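You operate a simulated robot arm through the tools that you are given. There is no shell and no other tool.

You run a simulated robot arm. Do the job below in one go: nothing can be reset, and whatever is moved stays where it is left.

## Task
Warm the beige machine till it says READY, then bond the magnet on the green nameplate.
Fine: the orange switch is the heat; timer on LONG, lid shut, side lever down; wait for DONE and switch the heat off. Leave the lid shut, the lever down and the other magnets alone.

The check looks at the end state, three seconds after you hand in, the way a careful person would. Anything else that was tipped, shoved, dropped, spilled or broken makes it a failure. Lids that push on must go on centred and level and be pressed home; caps that screw on are set level and turned clockwise until they are tight.

## Robot
A 6-joint arm with a fingered hand, fixed in place. Base frame: the origin is on the floor under the middle of its stand, x ahead of it, y to its left, z up; the work surface is at about z = 0.806. Readings come in m, rad, newtons and seconds.
With the tool pointing down near the work surface it reaches from about 0.34 to 0.74 m from the base axis. Its first joint turns from -2.007 to 2.007 rad. Payload 4 kg.
The TCP is the grasp point between the finger pads, 0.026 m short of the fingertips. In the tool frame z runs along the fingers and y along their closing line. The gripper opens to 0.132 m; its body begins 0.073 m behind the TCP. The gripper is a hand of 4 fingers: y runs from the thumb to the fingers, the wrist lies at [0, 0, -0.239] in the tool frame, and closing takes about 1.5 s.
Orientation is that of the tool frame in the base frame, as a unit quaternion [x, y, z, w]. With the fingers straight down and closing along the base's y, the tool's x points along the base's -x, its y along +y and its z along -z.

## Interface
- The arm moves only by the tool apply_moves. Its argument "increments" is text: rows parted by semicolons, each of 7 numbers parted by spaces: the finger opening in m, from 0 to 0.132, then the shift along the base's x, y, z in m, then the turn, a rotation vector about the base's x, y, z in rad. In form: claw x y z wx wy wz; .... A call has 1 to 20 rows; each row shifts and turns the commanded pose from where the row before left it. Rows are played at 5 a second. More than 0.05 m and 0.15 rad between two rows, or a gripper value outside its range, and nothing of the call is played. A pose out of reach is approached as far as the arm can. The call stops where the force on the tool passes 90 N (or 10 N more than at its start, if that is more) or the arm is blocked; 0.2 s more then pass. The fingers move at their own pace (about 0.153 m/s each) and stop on an object; they squeeze with about 26 N. The grip force told is the motor's: it shows also when the fingers shut on nothing. Time passes only in rows, and 0.2 s behind the last, so rows that do not move let the fingers close. It gives the time, the measured TCP pose, the force on the tool (base axes), the opening and the grip force at its end, in the units of the frame above (readings bear some noise), with the torque about the TCP (base axes, N m) and any sound that the robot's microphone picked up.
- Cameras (640 x 400 px; columns grow to the right, rows downward): "scene" is fixed at [0.0398, 0.6552, 1.6576]; the picture's right is [-0.78, -0.63, 0.00], its down [-0.39, 0.48, -0.78] and it looks along [0.49, -0.61, -0.62] (base axes); focal length 321 px, centre (320, 200). "wrist" rides on the gripper at [0.068, 0.002, -0.097] in the tool frame; the picture's right is [-0.03, 1.00, 0.00], its down [-0.82, -0.02, -0.58] and it looks along [-0.58, -0.01, 0.82] (tool axes); focal length 270 px, centre (320, 200). There is no depth. A picture from a camera that has moved, and an enlarged one, comes with that camera's place and axes in the base frame and with its lens. The place of the scene camera against the robot may be out by one fixed shift of up to 0.025 m in any direction.
- get_image(camera): a new picture of that camera. The clock stands still meanwhile.
- slide_trunk(by): slides the trunk up (or, below 0, down) by that many m; the arm rides with it, the base frame stays. It gives what a move gives, with no picture.
- preshape(shape): the hand has 4 fingers and takes this shape, open, in about a second: jaw (thumb against the fingers, like two jaws); tri (thumb and two fingers); tip (a fingertip pinch); poke (one finger out to press); point (the index stretched); flat (the hand flat); cup (the hand cupped); fist (a fist). The gripper value then closes the fingers along that shape, each until it touches; the sizes above hold for jaw. It gives what a move gives, with no picture.
- close_up(camera, box): a new picture of the part [left, top, right, bottom] of that camera's present view, enlarged. The clock stands still meanwhile.
- hand_in(): hands the job in; it is judged then, once.

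Nothing tells you positions but the pictures and the camera data. Unless the task says otherwise, let go and move clear before handing in.

The tools are called after "Emit:" as name(argument=value, ...) on one line, values as JSON. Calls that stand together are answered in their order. apply_moves: Moves the arm, as the interface text tells. Its arguments: {"type":"object","properties":{"increments":{"type":"string"}},"required":["increments"]} The other tools are called the same way: slide_trunk (by) moves the trunk up or down; preshape (shape) gives the hand a shape; get_image (camera) takes a picture; close_up (camera, box) takes an enlarged picture of a part of a camera's view; hand_in () hands the job in.

At the start:

```text
clock: 0.0
eef_pos: [0.4421, 0.0676, 1.2753]
tcp_rot: [0.0, 1.0, 0.0, 0.0]
wrist_force: [-0.7, -0.1, 0.0]
wrist_torque: [0.01, 0.01, -0.04]
finger_gap: 0.1318
gripper_force: 0.0
shape: jaw
trunk travel left (down, up): [-0.9, 0.09]
```

scene: 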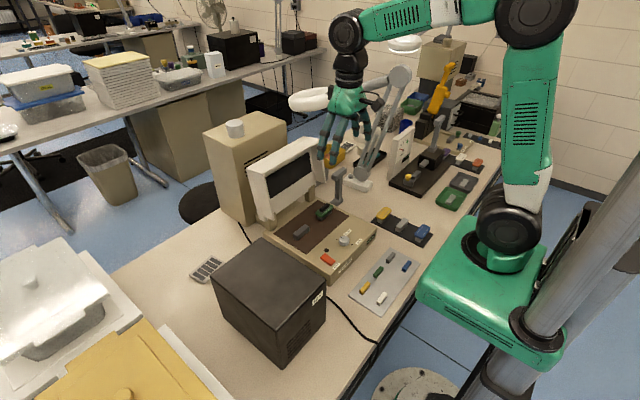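
wrist: 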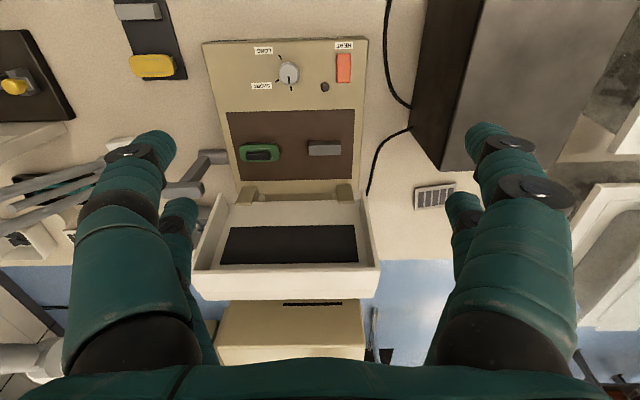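

I see a beige machine with an open lid, an orange switch labelled HEAT, a timer knob with LONG/SHORT, and nameplates, one green, already on the bed. I'll take enlarged views before moving.

Emit:
close_up(camera="scene", box=[200, 100, 460, 320])

Emit:
close_up(camera="wrist", box=[180, 30, 400, 190])

Emit:
close_up(camera="wrist", box=[150, 170, 400, 330])

Emit:
close_up(camera="scene", box=[230, 150, 390, 280])

```text
1.82 times, centred on (330, 210) of scene
camera zoom: at [0.0398, 0.6552, 1.6576], right [-0.78, -0.63, 0.0], down [-0.39, 0.48, -0.78], along [0.49, -0.61, -0.62], focal length 583 px, centre (302, 182)
```

zoom: 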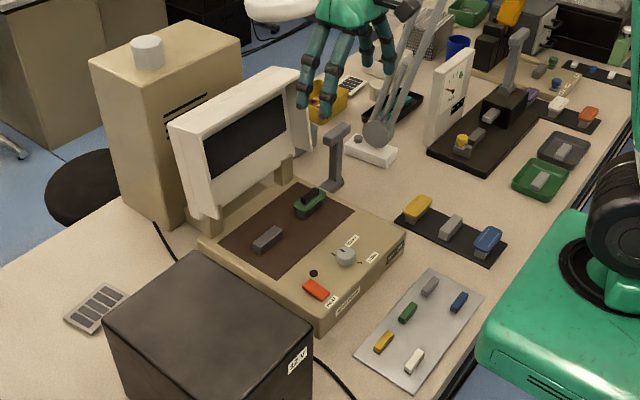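

```text
2.50 times, centred on (290, 110) of wrist
camera zoom: at [0.3729, 0.0701, 1.3735], right [0.03, 1.0, 0.0], down [0.82, -0.02, 0.58], along [0.58, -0.01, -0.82], focal length 676 px, centre (395, 425)
```

zoom: 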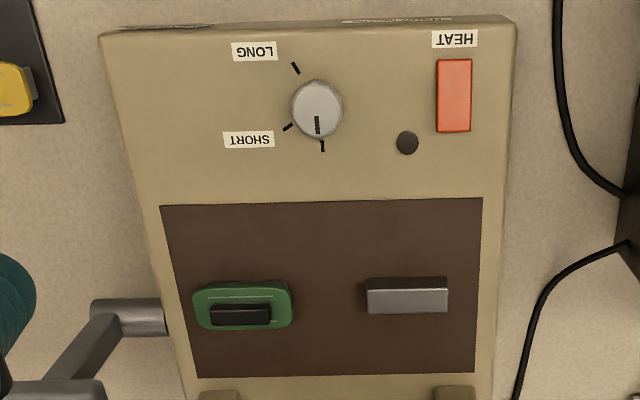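

```text
2.50 times, centred on (275, 250) of wrist
camera zoom: at [0.3729, 0.0701, 1.3735], right [0.03, 1.0, 0.0], down [0.82, -0.02, 0.58], along [0.58, -0.01, -0.82], focal length 676 px, centre (432, 75)
```

zoom: 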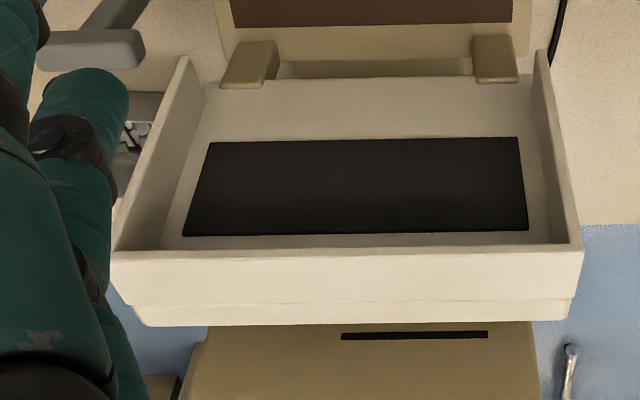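

```text
3.08 times, centred on (310, 215) of scene
camera zoom: at [0.0398, 0.6552, 1.6576], right [-0.78, -0.63, 0.0], down [-0.39, 0.48, -0.78], along [0.49, -0.61, -0.62], focal length 986 px, centre (351, 154)
```

zoom: 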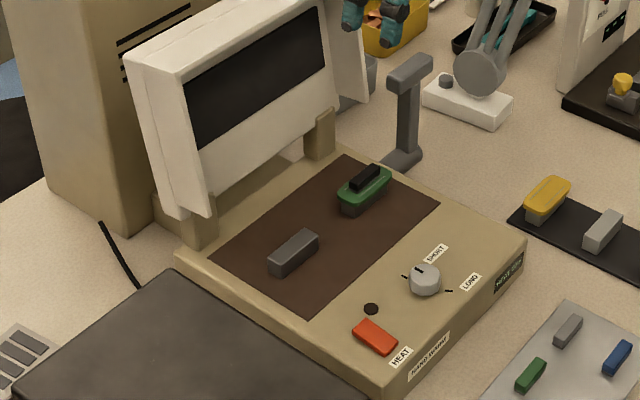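

The green piece on the bed seems to carry a black bar on top. I'll zoom in further to tell magnets, plates and labels apart.

Emit:
close_up(camera="scene", box=[290, 190, 350, 240])

Emit:
close_up(camera="scene", box=[310, 220, 380, 280])

Emit:
close_up(camera="scene", box=[340, 190, 440, 320])

Emit:
close_up(camera="scene", box=[370, 60, 510, 220])

Emit:
close_up(camera="wrist", box=[220, 100, 370, 200])

Emit:
close_up(camera="wrist", box=[60, 0, 240, 120])

```text
8.00 times, centred on (320, 215) of scene
camera zoom: at [0.0398, 0.6552, 1.6576], right [-0.78, -0.63, 0.0], down [-0.39, 0.48, -0.78], along [0.49, -0.61, -0.62], focal length 2565 px, centre (320, 80)
```

zoom: 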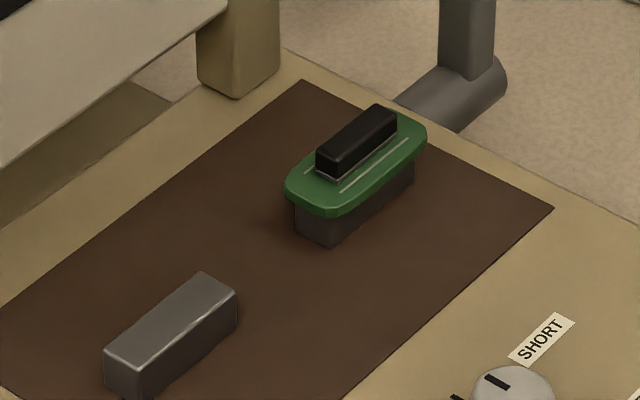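

```text
6.67 times, centred on (345, 250) of scene
camera zoom: at [0.0398, 0.6552, 1.6576], right [-0.78, -0.63, 0.0], down [-0.39, 0.48, -0.78], along [0.49, -0.61, -0.62], focal length 2137 px, centre (153, -133)
```

zoom: 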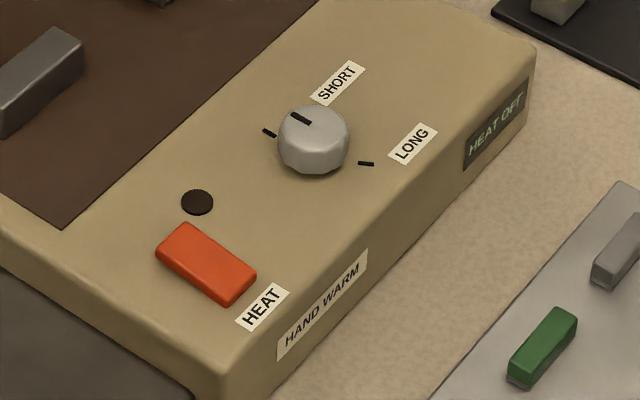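

```text
3.08 times, centred on (390, 255) of scene
camera zoom: at [0.0398, 0.6552, 1.6576], right [-0.78, -0.63, 0.0], down [-0.39, 0.48, -0.78], along [0.49, -0.61, -0.62], focal length 986 px, centre (105, 31)
```

zoom: 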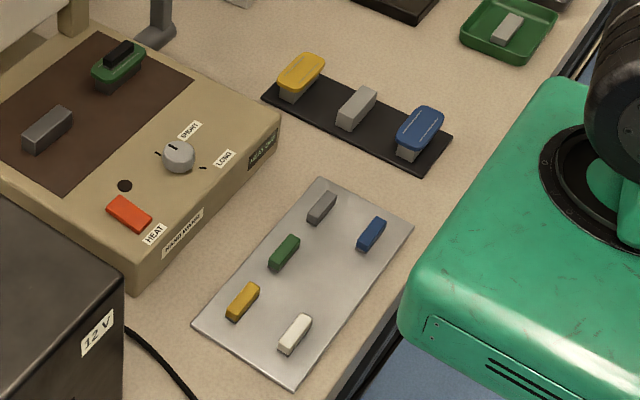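

```text
2.50 times, centred on (440, 140) of scene
camera zoom: at [0.0398, 0.6552, 1.6576], right [-0.78, -0.63, 0.0], down [-0.39, 0.48, -0.78], along [0.49, -0.61, -0.62], focal length 802 px, centre (20, 350)
```

zoom: 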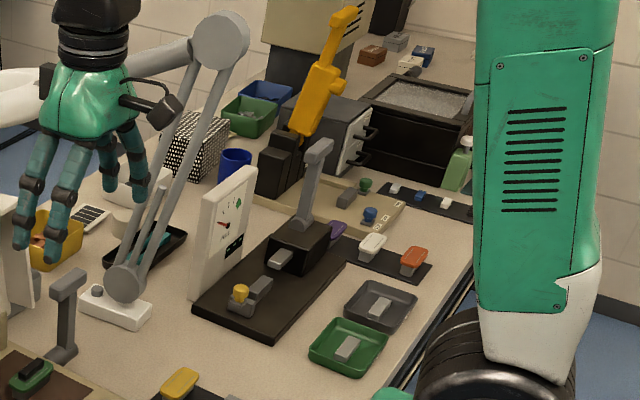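

```text
4.00 times, centred on (295, 150) of wrist
camera zoom: at [0.3729, 0.0701, 1.3735], right [0.03, 1.0, 0.0], down [0.82, -0.02, 0.58], along [0.58, -0.01, -0.82], focal length 1081 px, centre (420, 400)
```

zoom: 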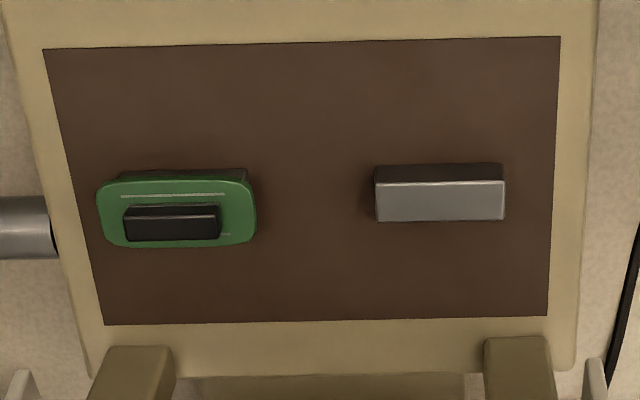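

```text
3.33 times, centred on (150, 60) of wrist
camera zoom: at [0.3729, 0.0701, 1.3735], right [0.03, 1.0, 0.0], down [0.82, -0.02, 0.58], along [0.58, -0.01, -0.82], focal length 901 px, centre (887, 667)
```

zoom: 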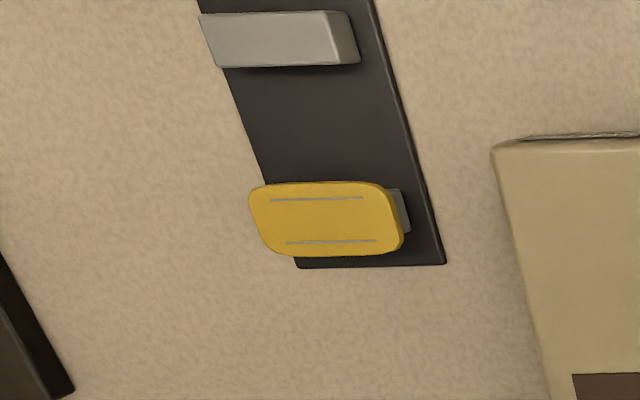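

The green plate with its black magnet already lies on the bed. The lid stands open on the far side (+x), the lever is on the -y side, and the display reads HEAT OFF. I'll move the wrist camera to a second viewpoint so I can triangulate positions.

Emit:
apply_moves(increments="0.132 -0.03 0 -0.04 0 0 0; 0.132 -0.03 0 -0.04 0 0 0; 0.132 -0.02 0 -0.04 0 0 0; 0.132 0 0 -0.04 0 0 0")

Emit:
get_image(camera="wrist")

Emit:
get_image(camera="scene")

```text
clock: 1.0
eef_pos: [0.364, 0.0709, 1.1134]
tcp_rot: [0.0, 1.0, 0.0, 0.0]
wrist_force: [-0.1, 0.3, 0.0]
wrist_torque: [-0.01, 0.02, 0.01]
finger_gap: 0.1319
gripper_force: 0.1
shape: jaw
trunk travel left (down, up): [-0.9, 0.09]
```

```text
taken
camera wrist: at [0.2945, 0.0719, 1.2124], right [0.03, 1.0, 0.0], down [0.82, -0.02, 0.58], along [0.58, -0.01, -0.82], focal length 270 px, centre (320, 200)
```

wrist: 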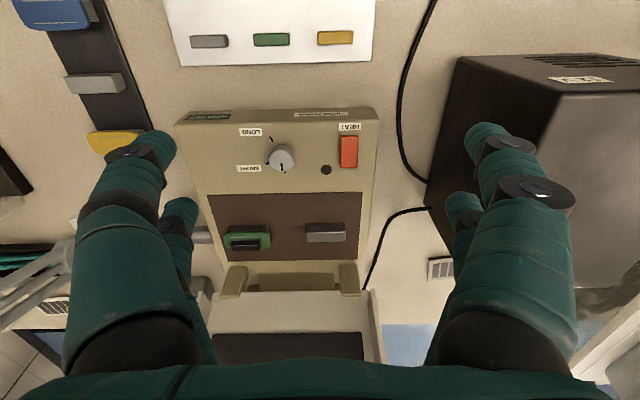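

```text
taken
```

scene: 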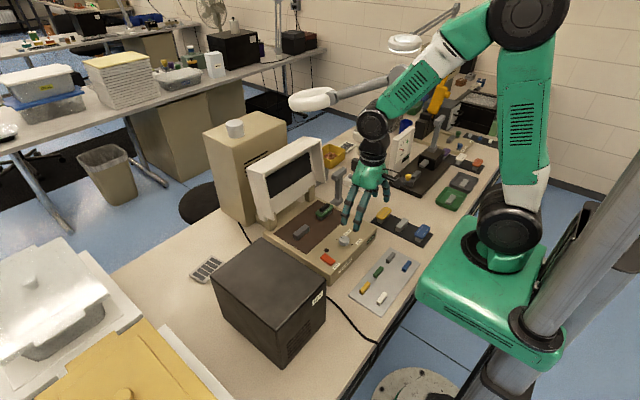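

The switch top works out near (0.455, 0.110, 0.873) and the knob near (0.461, 0.0175, 0.872). I'll shape the hand for poking and look at where the fingertip is.

Emit:
preshape(shape="poke")

Emit:
get_image(camera="wrist")

Emit:
close_up(camera="scene", box=[320, 120, 420, 250])

```text
clock: 1.9
eef_pos: [0.3622, 0.07, 1.1144]
tcp_rot: [0.0, 1.0, -0.001, 0.0]
wrist_force: [-0.3, 0.4, 0.0]
wrist_torque: [-0.02, -0.04, -0.01]
finger_gap: 0.0
gripper_force: 0.1
shape: poke
trunk travel left (down, up): [-0.9, 0.09]
```

```text
taken
camera wrist: at [0.2936, 0.0716, 1.2133], right [0.03, 1.0, 0.0], down [0.82, -0.02, 0.58], along [0.58, -0.01, -0.82], focal length 270 px, centre (320, 200)
```

wrist: 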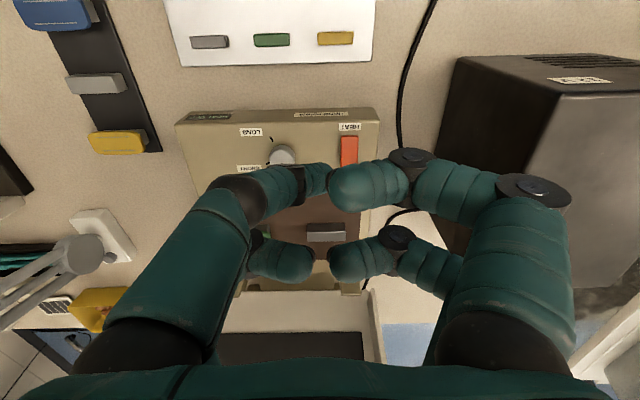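

```text
3.08 times, centred on (370, 185) of scene
camera zoom: at [0.0398, 0.6552, 1.6576], right [-0.78, -0.63, 0.0], down [-0.39, 0.48, -0.78], along [0.49, -0.61, -0.62], focal length 986 px, centre (166, 246)
```

zoom: 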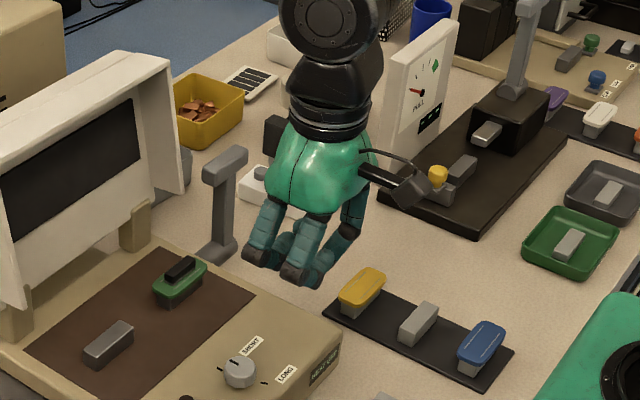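

The poke shape looks like curled fingertips meeting at the centre. I'll look closer and compare it with the point shape.

Emit:
close_up(camera="wrist", box=[160, 120, 480, 320])

Emit:
preshape(shape="point")

Emit:
get_image(camera="wrist")

Emit:
close_up(camera="scene", box=[320, 120, 420, 250])

```text
2.00 times, centred on (320, 220) of wrist
camera zoom: at [0.2936, 0.0716, 1.2133], right [0.03, 1.0, 0.0], down [0.82, -0.02, 0.58], along [0.58, -0.01, -0.82], focal length 541 px, centre (320, 160)
```

zoom: 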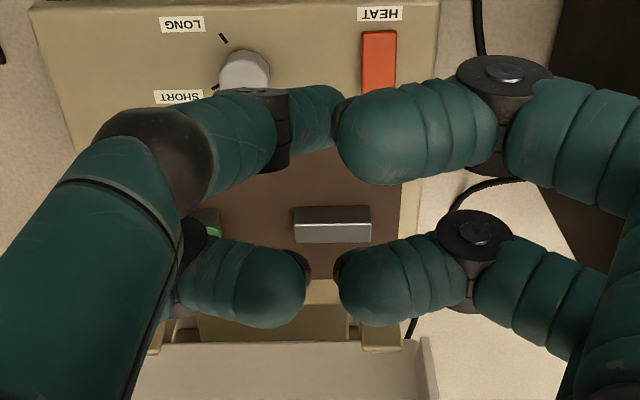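

```text
clock: 2.8
eef_pos: [0.363, 0.0699, 1.115]
tcp_rot: [-0.001, 1.0, 0.0, 0.0]
wrist_force: [-0.3, -0.3, -1.1]
wrist_torque: [-0.02, -0.03, 0.01]
finger_gap: 0.0
gripper_force: 0.2
shape: point
trunk travel left (down, up): [-0.9, 0.09]
```

```text
taken
camera wrist: at [0.2938, 0.0716, 1.2133], right [0.03, 1.0, 0.0], down [0.82, -0.02, 0.58], along [0.58, -0.01, -0.82], focal length 270 px, centre (320, 200)
```

wrist: 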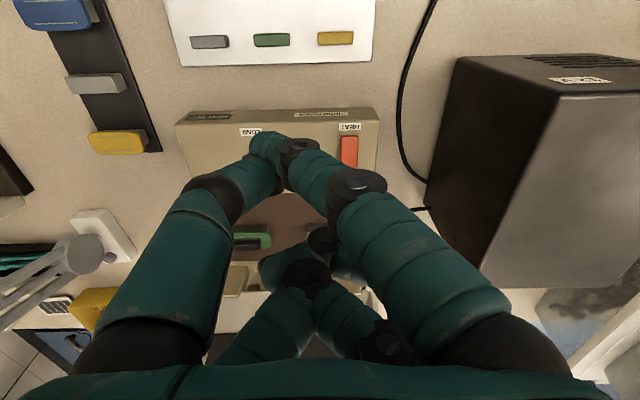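

```text
3.08 times, centred on (370, 185) of scene
camera zoom: at [0.0398, 0.6552, 1.6576], right [-0.78, -0.63, 0.0], down [-0.39, 0.48, -0.78], along [0.49, -0.61, -0.62], focal length 986 px, centre (166, 246)
```

zoom: 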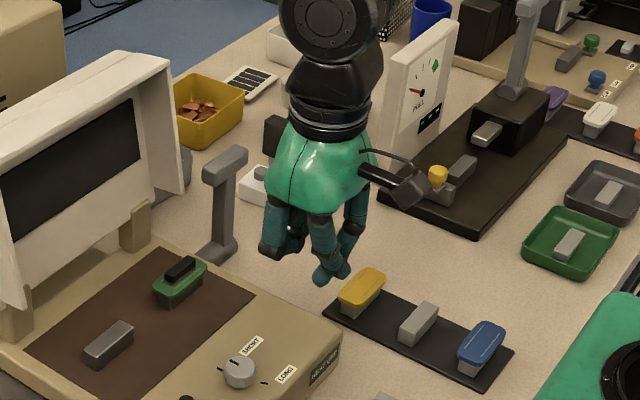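

I'll enlarge the wrist view of the point shape to find the stretched finger's tip.

Emit:
close_up(camera="wrist", box=[180, 100, 420, 340])

Emit:
close_up(camera="scene", box=[340, 150, 400, 220])

```text
1.67 times, centred on (300, 220) of wrist
camera zoom: at [0.2938, 0.0716, 1.2133], right [0.03, 1.0, 0.0], down [0.82, -0.02, 0.58], along [0.58, -0.01, -0.82], focal length 450 px, centre (353, 167)
```

zoom: 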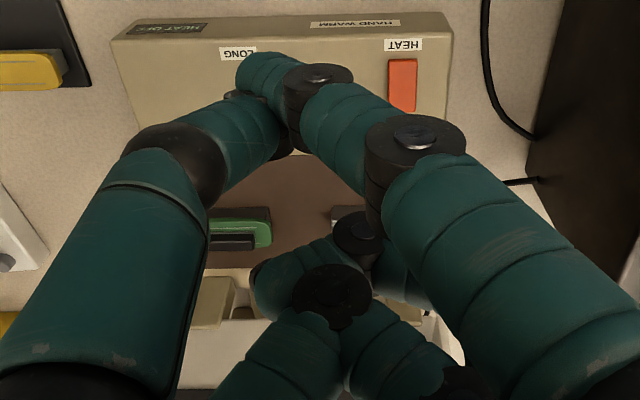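

```text
5.71 times, centred on (370, 185) of scene
camera zoom: at [0.0398, 0.6552, 1.6576], right [-0.78, -0.63, 0.0], down [-0.39, 0.48, -0.78], along [0.49, -0.61, -0.62], focal length 1832 px, centre (34, 286)
```

zoom: 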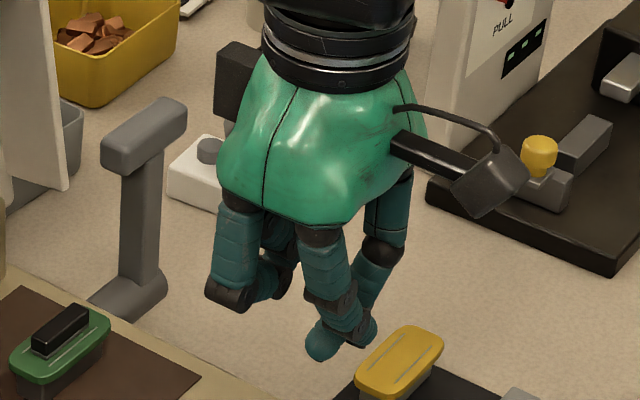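

The point shape sticks the index out near the camera side, about 0.03 m below the TCP. First I'll open the hand to jaw and go closer for a detailed look at the panel.

Emit:
preshape(shape="jaw")

Emit:
apply_moves(increments="0.132 0 0 -0.045 0 0 0; 0.132 0 0 -0.045 0 0 0; 0.132 0 0 0 0 0 0")

Emit:
get_image(camera="wrist")

Emit:
close_up(camera="wrist", box=[200, 130, 440, 280])

```text
clock: 3.7
eef_pos: [0.3625, 0.069, 1.115]
tcp_rot: [0.0, 1.0, -0.001, 0.0]
wrist_force: [0.6, 0.4, 0.3]
wrist_torque: [-0.02, -0.03, -0.02]
finger_gap: 0.1318
gripper_force: 0.1
shape: jaw
trunk travel left (down, up): [-0.9, 0.09]
```

```text
clock: 4.5
eef_pos: [0.3603, 0.0683, 1.0249]
tcp_rot: [-0.001, 1.0, 0.0, -0.001]
wrist_force: [0.2, -0.5, 0.2]
wrist_torque: [0.01, 0.0, 0.02]
finger_gap: 0.1318
gripper_force: 0.0
shape: jaw
trunk travel left (down, up): [-0.9, 0.09]
```

```text
taken
camera wrist: at [0.292, 0.0699, 1.1237], right [0.03, 1.0, 0.0], down [0.82, -0.02, 0.58], along [0.58, -0.01, -0.82], focal length 270 px, centre (320, 200)
```

wrist: 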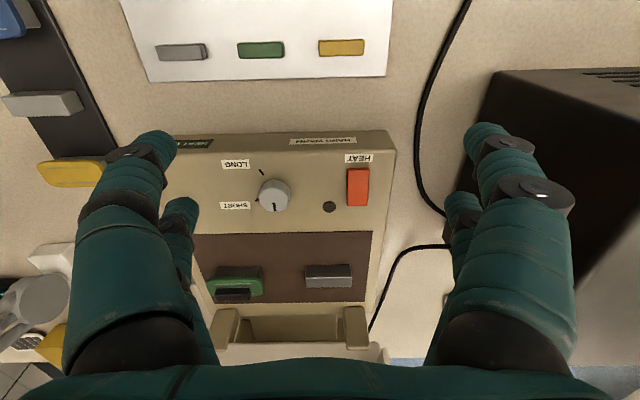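

```text
2.67 times, centred on (320, 205) of wrist
camera zoom: at [0.292, 0.0699, 1.1237], right [0.03, 1.0, 0.0], down [0.82, -0.02, 0.58], along [0.58, -0.01, -0.82], focal length 721 px, centre (320, 187)
```

zoom: 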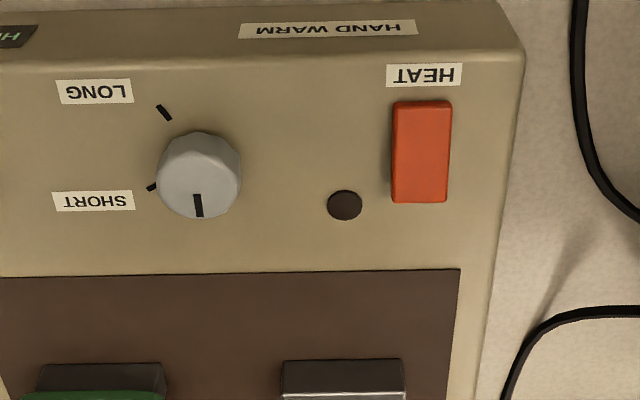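

The heat switch is a rocker about 0.023 by 0.05 m, centred near (0.454, 0.109). I'll check which end is raised, and what other hand shapes look like for pinching the knob.

Emit:
close_up(camera="scene", box=[315, 240, 345, 275])

Emit:
close_up(camera="wrist", box=[330, 150, 390, 220])

Emit:
preshape(shape="tip")

Emit:
get_image(camera="wrist")

Emit:
close_up(camera="scene", box=[320, 150, 420, 270])

```text
11.43 times, centred on (330, 258) of scene
camera zoom: at [0.0398, 0.6552, 1.6576], right [-0.78, -0.63, 0.0], down [-0.39, 0.48, -0.78], along [0.49, -0.61, -0.62], focal length 3664 px, centre (206, -457)
```

zoom: 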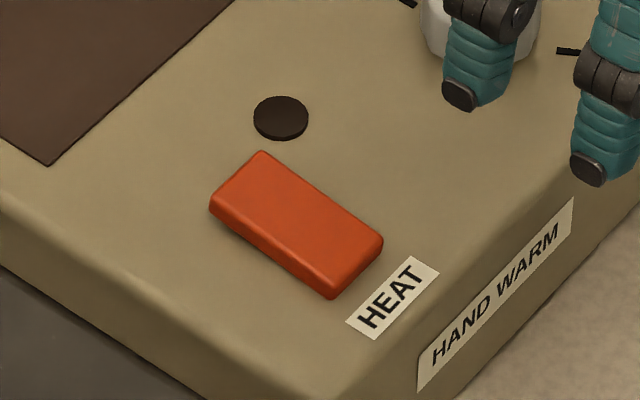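

```text
5.71 times, centred on (360, 185) of wrist
camera zoom: at [0.292, 0.0699, 1.1237], right [0.03, 1.0, 0.0], down [0.82, -0.02, 0.58], along [0.58, -0.01, -0.82], focal length 1544 px, centre (91, 286)
```

zoom: 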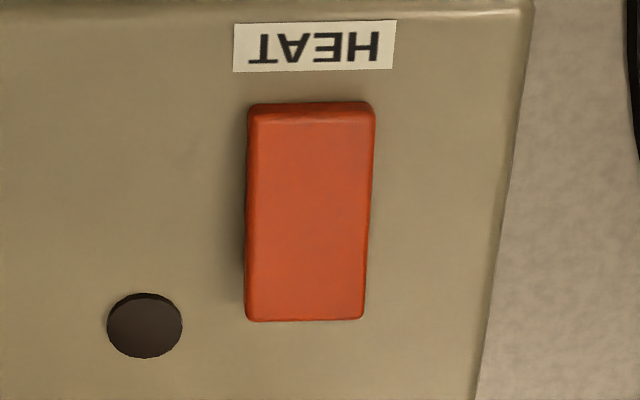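

```text
clock: 5.4
eef_pos: [0.3615, 0.0683, 1.0253]
tcp_rot: [0.0, 1.0, 0.0, 0.0]
wrist_force: [-0.3, -0.5, 1.1]
wrist_torque: [0.01, -0.01, -0.01]
finger_gap: 0.1317
gripper_force: 0.1
shape: tip
trunk travel left (down, up): [-0.9, 0.09]
```

```text
taken
camera wrist: at [0.2925, 0.0701, 1.1239], right [0.03, 1.0, 0.0], down [0.82, -0.02, 0.58], along [0.58, -0.01, -0.82], focal length 270 px, centre (320, 200)
```

wrist: 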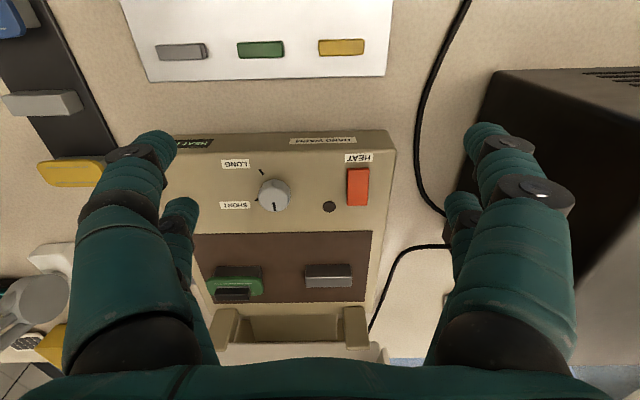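

```text
3.33 times, centred on (370, 210) of scene
camera zoom: at [0.0398, 0.6552, 1.6576], right [-0.78, -0.63, 0.0], down [-0.39, 0.48, -0.78], along [0.49, -0.61, -0.62], focal length 1069 px, centre (153, 167)
```

zoom: 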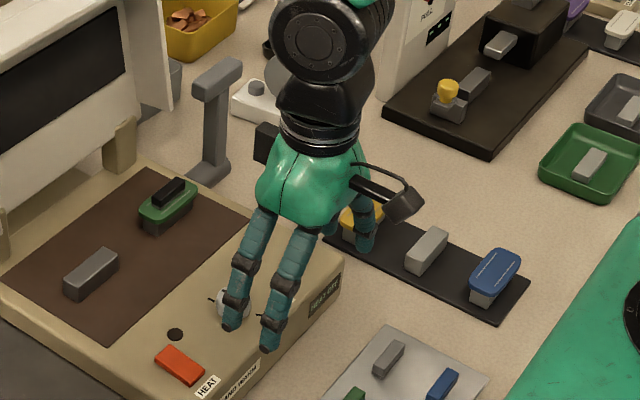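

The rocker's near end (by the HEAT label) looks raised, so that is the end to press. I'll check how the tip shape looks when closed, since that tells me where the pinch point is.

Emit:
apply_moves(increments="0 0 0 0 0 0 0; 0 0 0 0 0 0 0; 0 0 0 0 0 0 0; 0 0 0 0 0 0 0; 0 0 0 0 0 0 0")

Emit:
get_image(camera="wrist")

Emit:
close_up(camera="scene", box=[320, 150, 420, 270])

```text
clock: 6.6
eef_pos: [0.3631, 0.0668, 1.0251]
tcp_rot: [0.0, 1.0, -0.001, 0.0]
wrist_force: [-0.9, 0.6, -0.7]
wrist_torque: [-0.03, -0.04, -0.04]
finger_gap: 0.0
gripper_force: 26.2
shape: tip
trunk travel left (down, up): [-0.9, 0.09]
```

```text
taken
camera wrist: at [0.2924, 0.07, 1.1239], right [0.03, 1.0, 0.0], down [0.82, -0.02, 0.58], along [0.58, -0.01, -0.82], focal length 270 px, centre (320, 200)
```

wrist: 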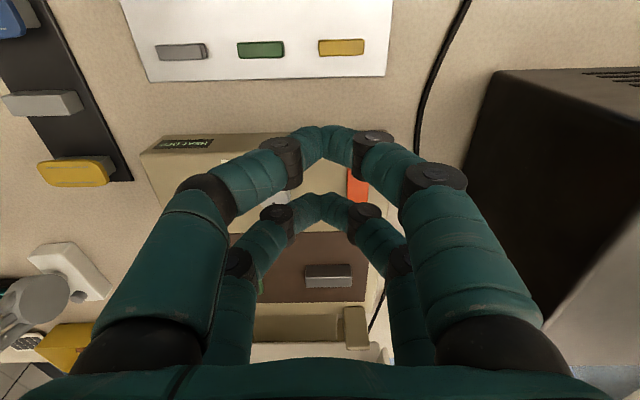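

```text
3.33 times, centred on (370, 210) of scene
camera zoom: at [0.0398, 0.6552, 1.6576], right [-0.78, -0.63, 0.0], down [-0.39, 0.48, -0.78], along [0.49, -0.61, -0.62], focal length 1069 px, centre (153, 167)
```

zoom: 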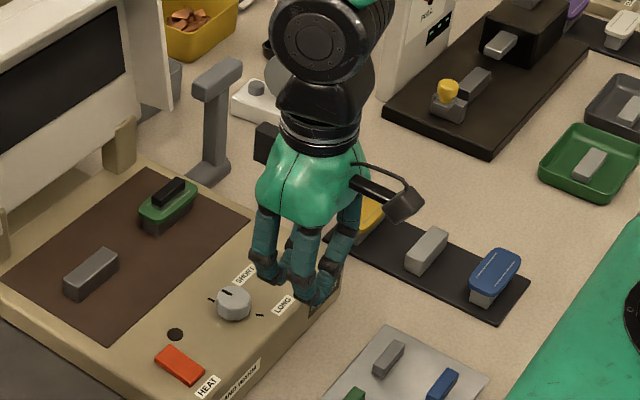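

Both finger pairs close together in the tip shape. I'll look at the poke shape once more in high zoom to see whether one finger sticks out.

Emit:
preshape(shape="poke")

Emit:
close_up(camera="scene", box=[350, 170, 410, 250])

Emit:
close_up(camera="wrist", box=[160, 90, 480, 290])

Emit:
preshape(shape="tri")

Emit:
close_up(camera="scene", box=[350, 170, 410, 250])

Emit:
get_image(camera="wrist")

```text
clock: 7.5
eef_pos: [0.3616, 0.0686, 1.0267]
tcp_rot: [0.0, 1.0, 0.0, 0.0]
wrist_force: [-0.7, 0.6, -0.2]
wrist_torque: [0.01, -0.04, 0.03]
finger_gap: 0.0
gripper_force: 0.1
shape: poke
trunk travel left (down, up): [-0.9, 0.09]
```

```text
5.00 times, centred on (380, 210) of scene
camera zoom: at [0.0398, 0.6552, 1.6576], right [-0.78, -0.63, 0.0], down [-0.39, 0.48, -0.78], along [0.49, -0.61, -0.62], focal length 1603 px, centre (20, 150)
```

zoom: 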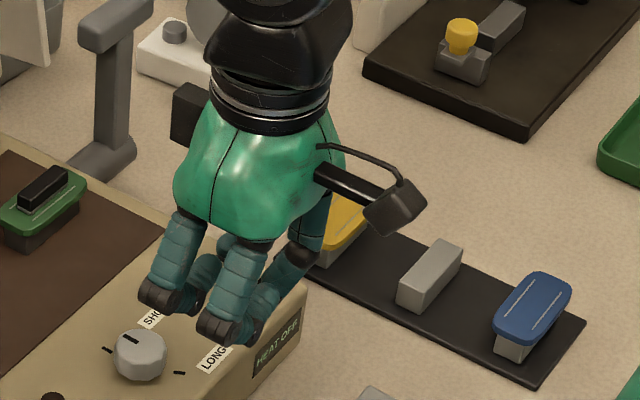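

```text
2.00 times, centred on (320, 190) of wrist
camera zoom: at [0.2924, 0.07, 1.1239], right [0.03, 1.0, 0.0], down [0.82, -0.02, 0.58], along [0.58, -0.01, -0.82], focal length 541 px, centre (320, 220)
```

zoom: 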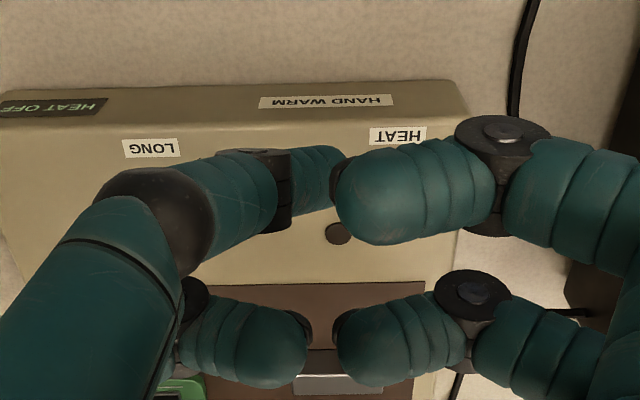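

```text
clock: 8.4
eef_pos: [0.3613, 0.0684, 1.0243]
tcp_rot: [0.001, 1.0, 0.0, 0.0]
wrist_force: [0.6, -0.7, -0.3]
wrist_torque: [0.01, 0.01, 0.01]
finger_gap: 0.1319
gripper_force: 0.0
shape: tri
trunk travel left (down, up): [-0.9, 0.09]
```

```text
5.00 times, centred on (380, 210) of scene
camera zoom: at [0.0398, 0.6552, 1.6576], right [-0.78, -0.63, 0.0], down [-0.39, 0.48, -0.78], along [0.49, -0.61, -0.62], focal length 1603 px, centre (20, 150)
```

zoom: 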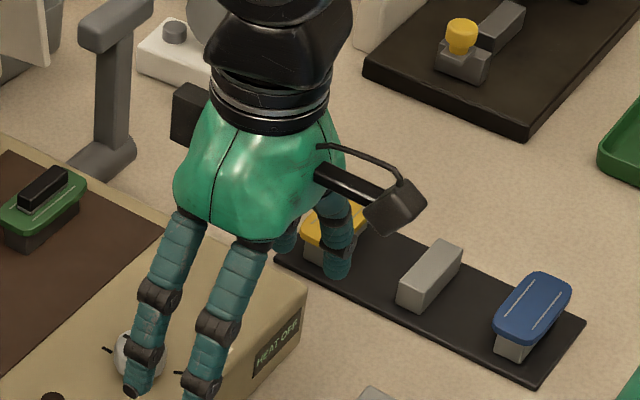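

```text
taken
camera wrist: at [0.2924, 0.0701, 1.1239], right [0.03, 1.0, 0.0], down [0.82, -0.02, 0.58], along [0.58, -0.01, -0.82], focal length 270 px, centre (320, 200)
```

wrist: 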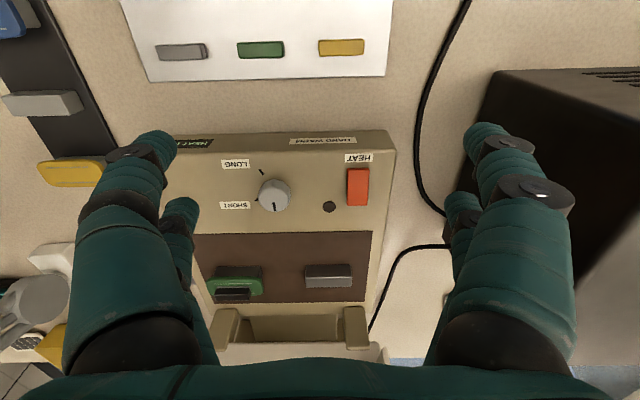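

Pressing with the closed fingertips is the simplest option, because their height relative to the TCP is known. I'll close the hand and move it above the rocker's near end, with the front pair of fingertips over it.

Emit:
preshape(shape="jaw")

Emit:
apply_moves(increments="0 0 0 0 0 0 0; 0 0 0 0 0 0 0; 0 0 0 0 0 0 0; 0 0.02 0.014 -0.025 0 0 0; 0 0.02 0.014 -0.025 0 0 0; 0 0.017 0.013 -0.025 0 0 0; 0 0 0 0 0 0 0")

Emit:
get_image(camera="wrist")

Emit:
close_up(camera="scene", box=[290, 170, 390, 290])

```text
clock: 9.3
eef_pos: [0.3624, 0.0685, 1.0258]
tcp_rot: [0.001, 1.0, 0.001, 0.0]
wrist_force: [0.6, 0.3, -0.1]
wrist_torque: [-0.04, -0.04, -0.02]
finger_gap: 0.1321
gripper_force: 0.2
shape: jaw
trunk travel left (down, up): [-0.9, 0.09]
```

```text
clock: 10.9
eef_pos: [0.4203, 0.1084, 0.9515]
tcp_rot: [0.0, 1.0, 0.0, 0.0]
wrist_force: [-0.3, -0.5, 0.1]
wrist_torque: [0.01, 0.0, -0.02]
finger_gap: 0.0001
gripper_force: 25.4
shape: jaw
trunk travel left (down, up): [-0.9, 0.09]
```

```text
taken
camera wrist: at [0.3516, 0.1112, 1.0501], right [0.03, 1.0, 0.0], down [0.82, -0.02, 0.58], along [0.58, -0.01, -0.82], focal length 270 px, centre (320, 200)
```

wrist: 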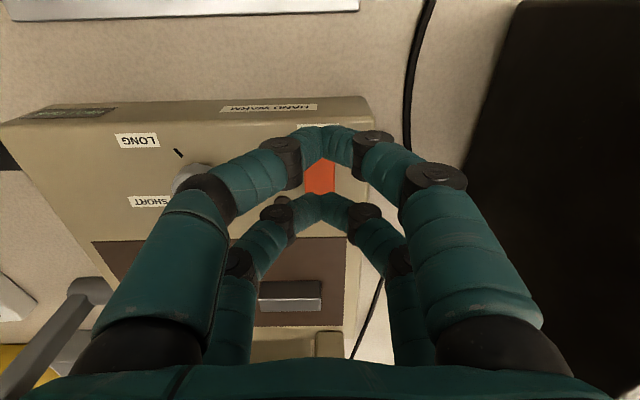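

```text
3.33 times, centred on (340, 230) of scene
camera zoom: at [0.0398, 0.6552, 1.6576], right [-0.78, -0.63, 0.0], down [-0.39, 0.48, -0.78], along [0.49, -0.61, -0.62], focal length 1069 px, centre (253, 100)
```

zoom: 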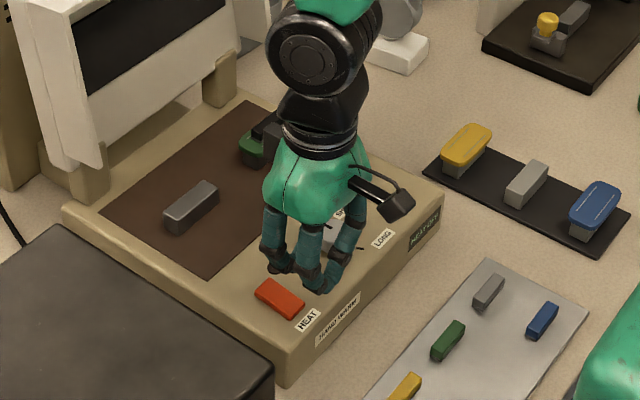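

The front fingertip pair is above the rocker's near half. I'll step down gently and watch the force.

Emit:
apply_moves(increments="0 -0.002 0 -0.015 0 0 0; 0 0 0 -0.015 0 0 0; 0 0 0 -0.01 0 0 0; 0 0 0 0 0 0 0")

Emit:
close_up(camera="scene", box=[300, 200, 370, 280])

Emit:
get_image(camera="wrist")

```text
clock: 11.9
eef_pos: [0.4175, 0.1083, 0.9109]
tcp_rot: [0.0, 1.0, 0.0, 0.001]
wrist_force: [0.4, 0.1, 0.5]
wrist_torque: [-0.01, 0.0, -0.01]
finger_gap: 0.0001
gripper_force: 26.0
shape: jaw
trunk travel left (down, up): [-0.9, 0.09]
```

```text
5.00 times, centred on (335, 240) of scene
camera zoom: at [0.0398, 0.6552, 1.6576], right [-0.78, -0.63, 0.0], down [-0.39, 0.48, -0.78], along [0.49, -0.61, -0.62], focal length 1603 px, centre (245, 0)
```

zoom: 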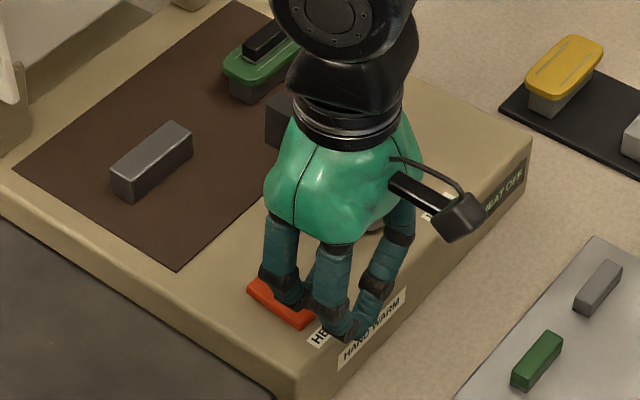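

```text
taken
camera wrist: at [0.3478, 0.1111, 1.0085], right [0.03, 1.0, 0.0], down [0.82, -0.02, 0.58], along [0.58, -0.01, -0.82], focal length 270 px, centre (320, 200)
```

wrist: 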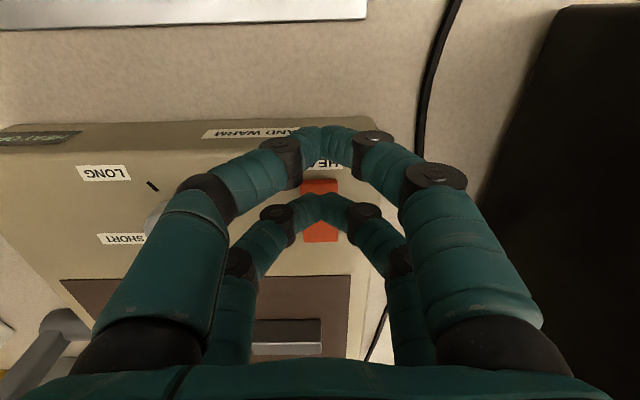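

The tips sit about 1 cm above the rocker's near half. I'll continue down in small steps.

Emit:
apply_moves(increments="0 0 0 -0.004 0 0 0; 0 0 0 -0.004 0 0 0; 0 0 0 -0.004 0 0 0; 0 0 0 -0.003 0 0 0; 0 0 0 0 0 0 0")

Emit:
close_up(camera="scene", box=[300, 200, 400, 290])

```text
clock: 13.1
eef_pos: [0.4168, 0.1086, 0.8961]
tcp_rot: [-0.001, 1.0, 0.0, 0.001]
wrist_force: [-1.0, 0.7, 9.7]
wrist_torque: [0.02, -0.18, 0.01]
finger_gap: 0.0
gripper_force: 25.8
shape: jaw
trunk travel left (down, up): [-0.9, 0.09]
```

```text
4.44 times, centred on (350, 245) of scene
camera zoom: at [0.0398, 0.6552, 1.6576], right [-0.78, -0.63, 0.0], down [-0.39, 0.48, -0.78], along [0.49, -0.61, -0.62], focal length 1425 px, centre (187, 0)
```

zoom: 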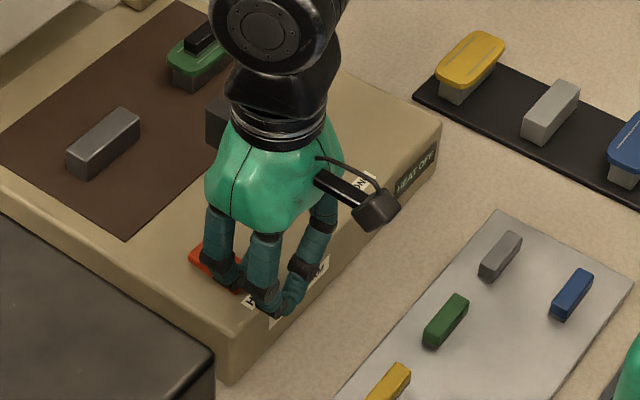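

Contact shows 10 N at x≈0.435, and the display still says HEAT OFF. I'll press a little further.

Emit:
apply_moves(increments="0 0 0 -0.003 0 0 0; 0 0 0 -0.002 0 0 0; 0 0 0 0 0 0 0")

Emit:
close_up(camera="scene", box=[300, 200, 400, 290])

```text
clock: 13.9
eef_pos: [0.4168, 0.1084, 0.8922]
tcp_rot: [0.0, 1.0, 0.001, 0.004]
wrist_force: [-0.9, -0.1, 49.5]
wrist_torque: [0.03, -1.1, -0.01]
finger_gap: 0.0002
gripper_force: 26.1
shape: jaw
trunk travel left (down, up): [-0.9, 0.09]
```

```text
4.44 times, centred on (350, 245) of scene
camera zoom: at [0.0398, 0.6552, 1.6576], right [-0.78, -0.63, 0.0], down [-0.39, 0.48, -0.78], along [0.49, -0.61, -0.62], focal length 1425 px, centre (187, 0)
```

zoom: 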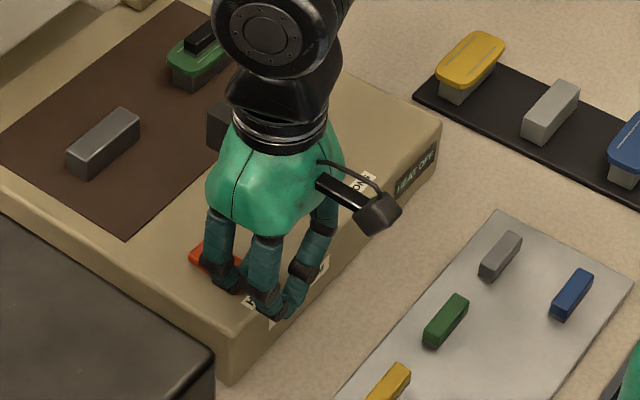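

50 N at the near end has no effect, so the rocker may need pressing at the far end. I'll back off and inspect it.

Emit:
apply_moves(increments="0 0 0 0.01 0 0 0; 0 -0.01 0 0.03 0 0 0; 0 -0.03 0 0.04 0 0 0; 0.132 -0.02 0 0.02 0 0 0; 0.132 0 0 0 0 0 0; 0.132 0 0 0 0 0 0; 0.132 0 0 0 0 0 0")

Emit:
close_up(camera="scene", box=[315, 240, 345, 275])

Emit:
get_image(camera="wrist")

Emit:
close_up(camera="scene", box=[300, 200, 400, 290])

```text
clock: 15.5
eef_pos: [0.3564, 0.1084, 0.99]
tcp_rot: [0.0, 1.0, 0.0, -0.001]
wrist_force: [-0.7, 1.0, -0.2]
wrist_torque: [0.0, -0.02, 0.02]
finger_gap: 0.132
gripper_force: 0.1
shape: jaw
trunk travel left (down, up): [-0.9, 0.09]
```

```text
11.43 times, centred on (330, 258) of scene
camera zoom: at [0.0398, 0.6552, 1.6576], right [-0.78, -0.63, 0.0], down [-0.39, 0.48, -0.78], along [0.49, -0.61, -0.62], focal length 3664 px, centre (206, -457)
```

zoom: 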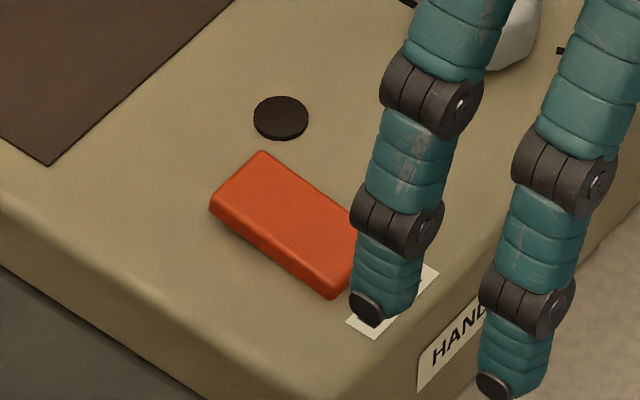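

```text
taken
camera wrist: at [0.2873, 0.1111, 1.0888], right [0.03, 1.0, 0.0], down [0.82, -0.02, 0.58], along [0.58, -0.01, -0.82], focal length 270 px, centre (320, 200)
```

wrist: 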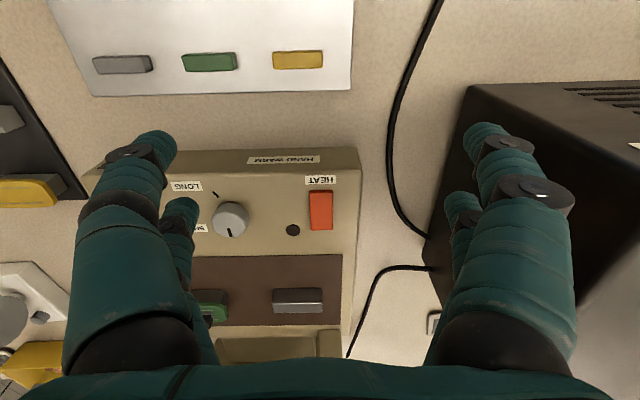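

```text
4.44 times, centred on (350, 245) of scene
camera zoom: at [0.0398, 0.6552, 1.6576], right [-0.78, -0.63, 0.0], down [-0.39, 0.48, -0.78], along [0.49, -0.61, -0.62], focal length 1425 px, centre (187, 0)
```

zoom: 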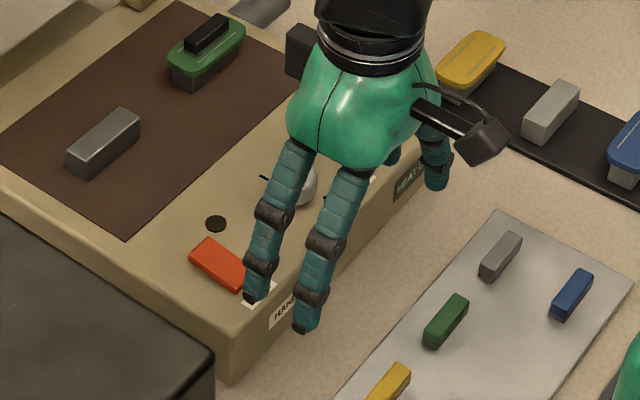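

The rocker hasn't changed. I'll tilt the hand so only the rear fingertip pair leads, and press the far end at x≈0.470.

Emit:
apply_moves(increments="0 0 0 0 0 0 0; 0 0.03 0 0 0 -0.1 0; 0 0.03 0 0 0 -0.1 0; 0 0.03 0 0 0 -0.1 0; 0 0.035 0 -0.02 0 0 0; 0 0 0 -0.02 0 0 0; 0 0 0 -0.02 0 0 0; 0 0 0 -0.015 0 0 0; 0 0 0 0 0 0 0")

Emit:
get_image(camera="wrist")

Emit:
close_up(camera="scene", box=[300, 200, 400, 290])

```text
clock: 17.5
eef_pos: [0.4639, 0.1043, 0.9133]
tcp_rot: [0.001, 0.992, -0.009, 0.123]
wrist_force: [0.9, -0.1, -0.7]
wrist_torque: [-0.06, 0.0, 0.01]
finger_gap: 0.0001
gripper_force: 25.9
shape: jaw
out of reach, approached as far as the arm can: row 3, 4
trunk travel left (down, up): [-0.9, 0.09]
```

```text
taken
camera wrist: at [0.3727, 0.1078, 0.993], right [0.03, 1.0, -0.01], down [0.65, -0.01, 0.76], along [0.76, -0.03, -0.65], focal length 270 px, centre (320, 200)
```

wrist: 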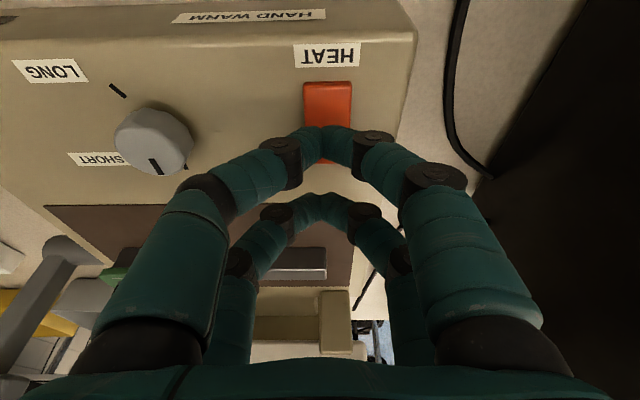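

```text
4.44 times, centred on (350, 245) of scene
camera zoom: at [0.0398, 0.6552, 1.6576], right [-0.78, -0.63, 0.0], down [-0.39, 0.48, -0.78], along [0.49, -0.61, -0.62], focal length 1425 px, centre (187, 0)
```

zoom: 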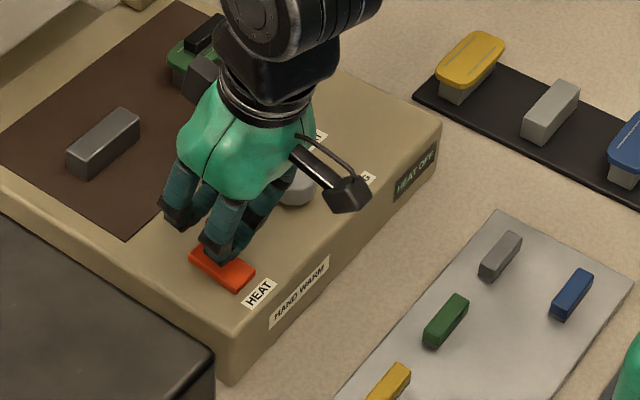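

The tilt was slightly out of reach. I'll reduce it a bit so that the arm can reach the commanded x.

Emit:
apply_moves(increments="0 0 0 0.01 0 0.1 0; 0 0 0 0 0 0 0; 0 0 0 0 0 0 0")

Emit:
get_image(camera="wrist")

```text
clock: 18.3
eef_pos: [0.4626, 0.1018, 0.9211]
tcp_rot: [0.001, 0.996, -0.014, 0.092]
wrist_force: [-1.0, -0.5, 0.6]
wrist_torque: [0.02, 0.0, -0.01]
finger_gap: 0.0
gripper_force: 25.9
shape: jaw
out of reach, approached as far as the arm can: row 1
trunk travel left (down, up): [-0.9, 0.09]
```

```text
taken
camera wrist: at [0.3774, 0.1066, 1.0045], right [0.03, 1.0, -0.02], down [0.7, 0.0, 0.72], along [0.72, -0.04, -0.7], focal length 270 px, centre (320, 200)
```

wrist: 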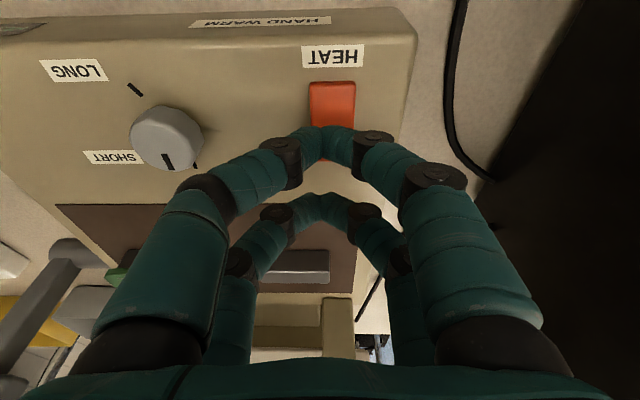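

The tilt itself seems to hit a joint limit. I'll go back to straight down and use the rear fingertip pair on the far end from there.

Emit:
apply_moves(increments="0 0 0 0.01 0 0.1 0; 0 0 0 0.01 0 0.1 0; 0 0 0 0 0 0 0; 0 0 0 0 0 0 0")

Emit:
get_image(camera="wrist")

Emit:
get_image(camera="scene")

```text
clock: 19.3
eef_pos: [0.4794, 0.0731, 0.9297]
tcp_rot: [0.008, 0.995, -0.071, 0.075]
wrist_force: [-0.4, -0.3, -0.2]
wrist_torque: [-0.01, 0.02, -0.02]
finger_gap: 0.0
gripper_force: 26.3
shape: jaw
out of reach, approached as far as the arm can: row 1, 2
trunk travel left (down, up): [-0.9, 0.09]
```

```text
taken
camera wrist: at [0.3967, 0.0903, 1.0162], right [0.05, 0.99, -0.13], down [0.72, 0.06, 0.69], along [0.69, -0.13, -0.71], focal length 270 px, centre (320, 200)
```

wrist: 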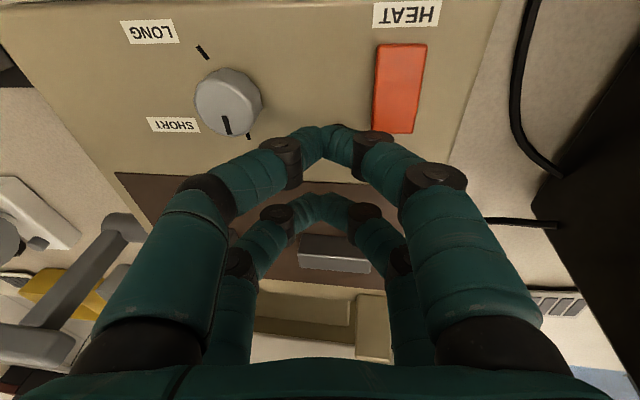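

```text
taken
```

scene: 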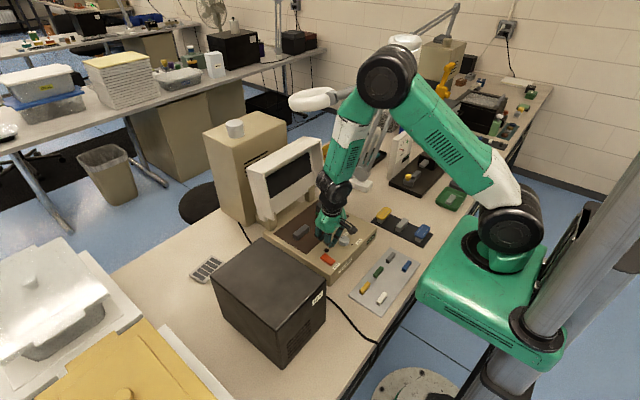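

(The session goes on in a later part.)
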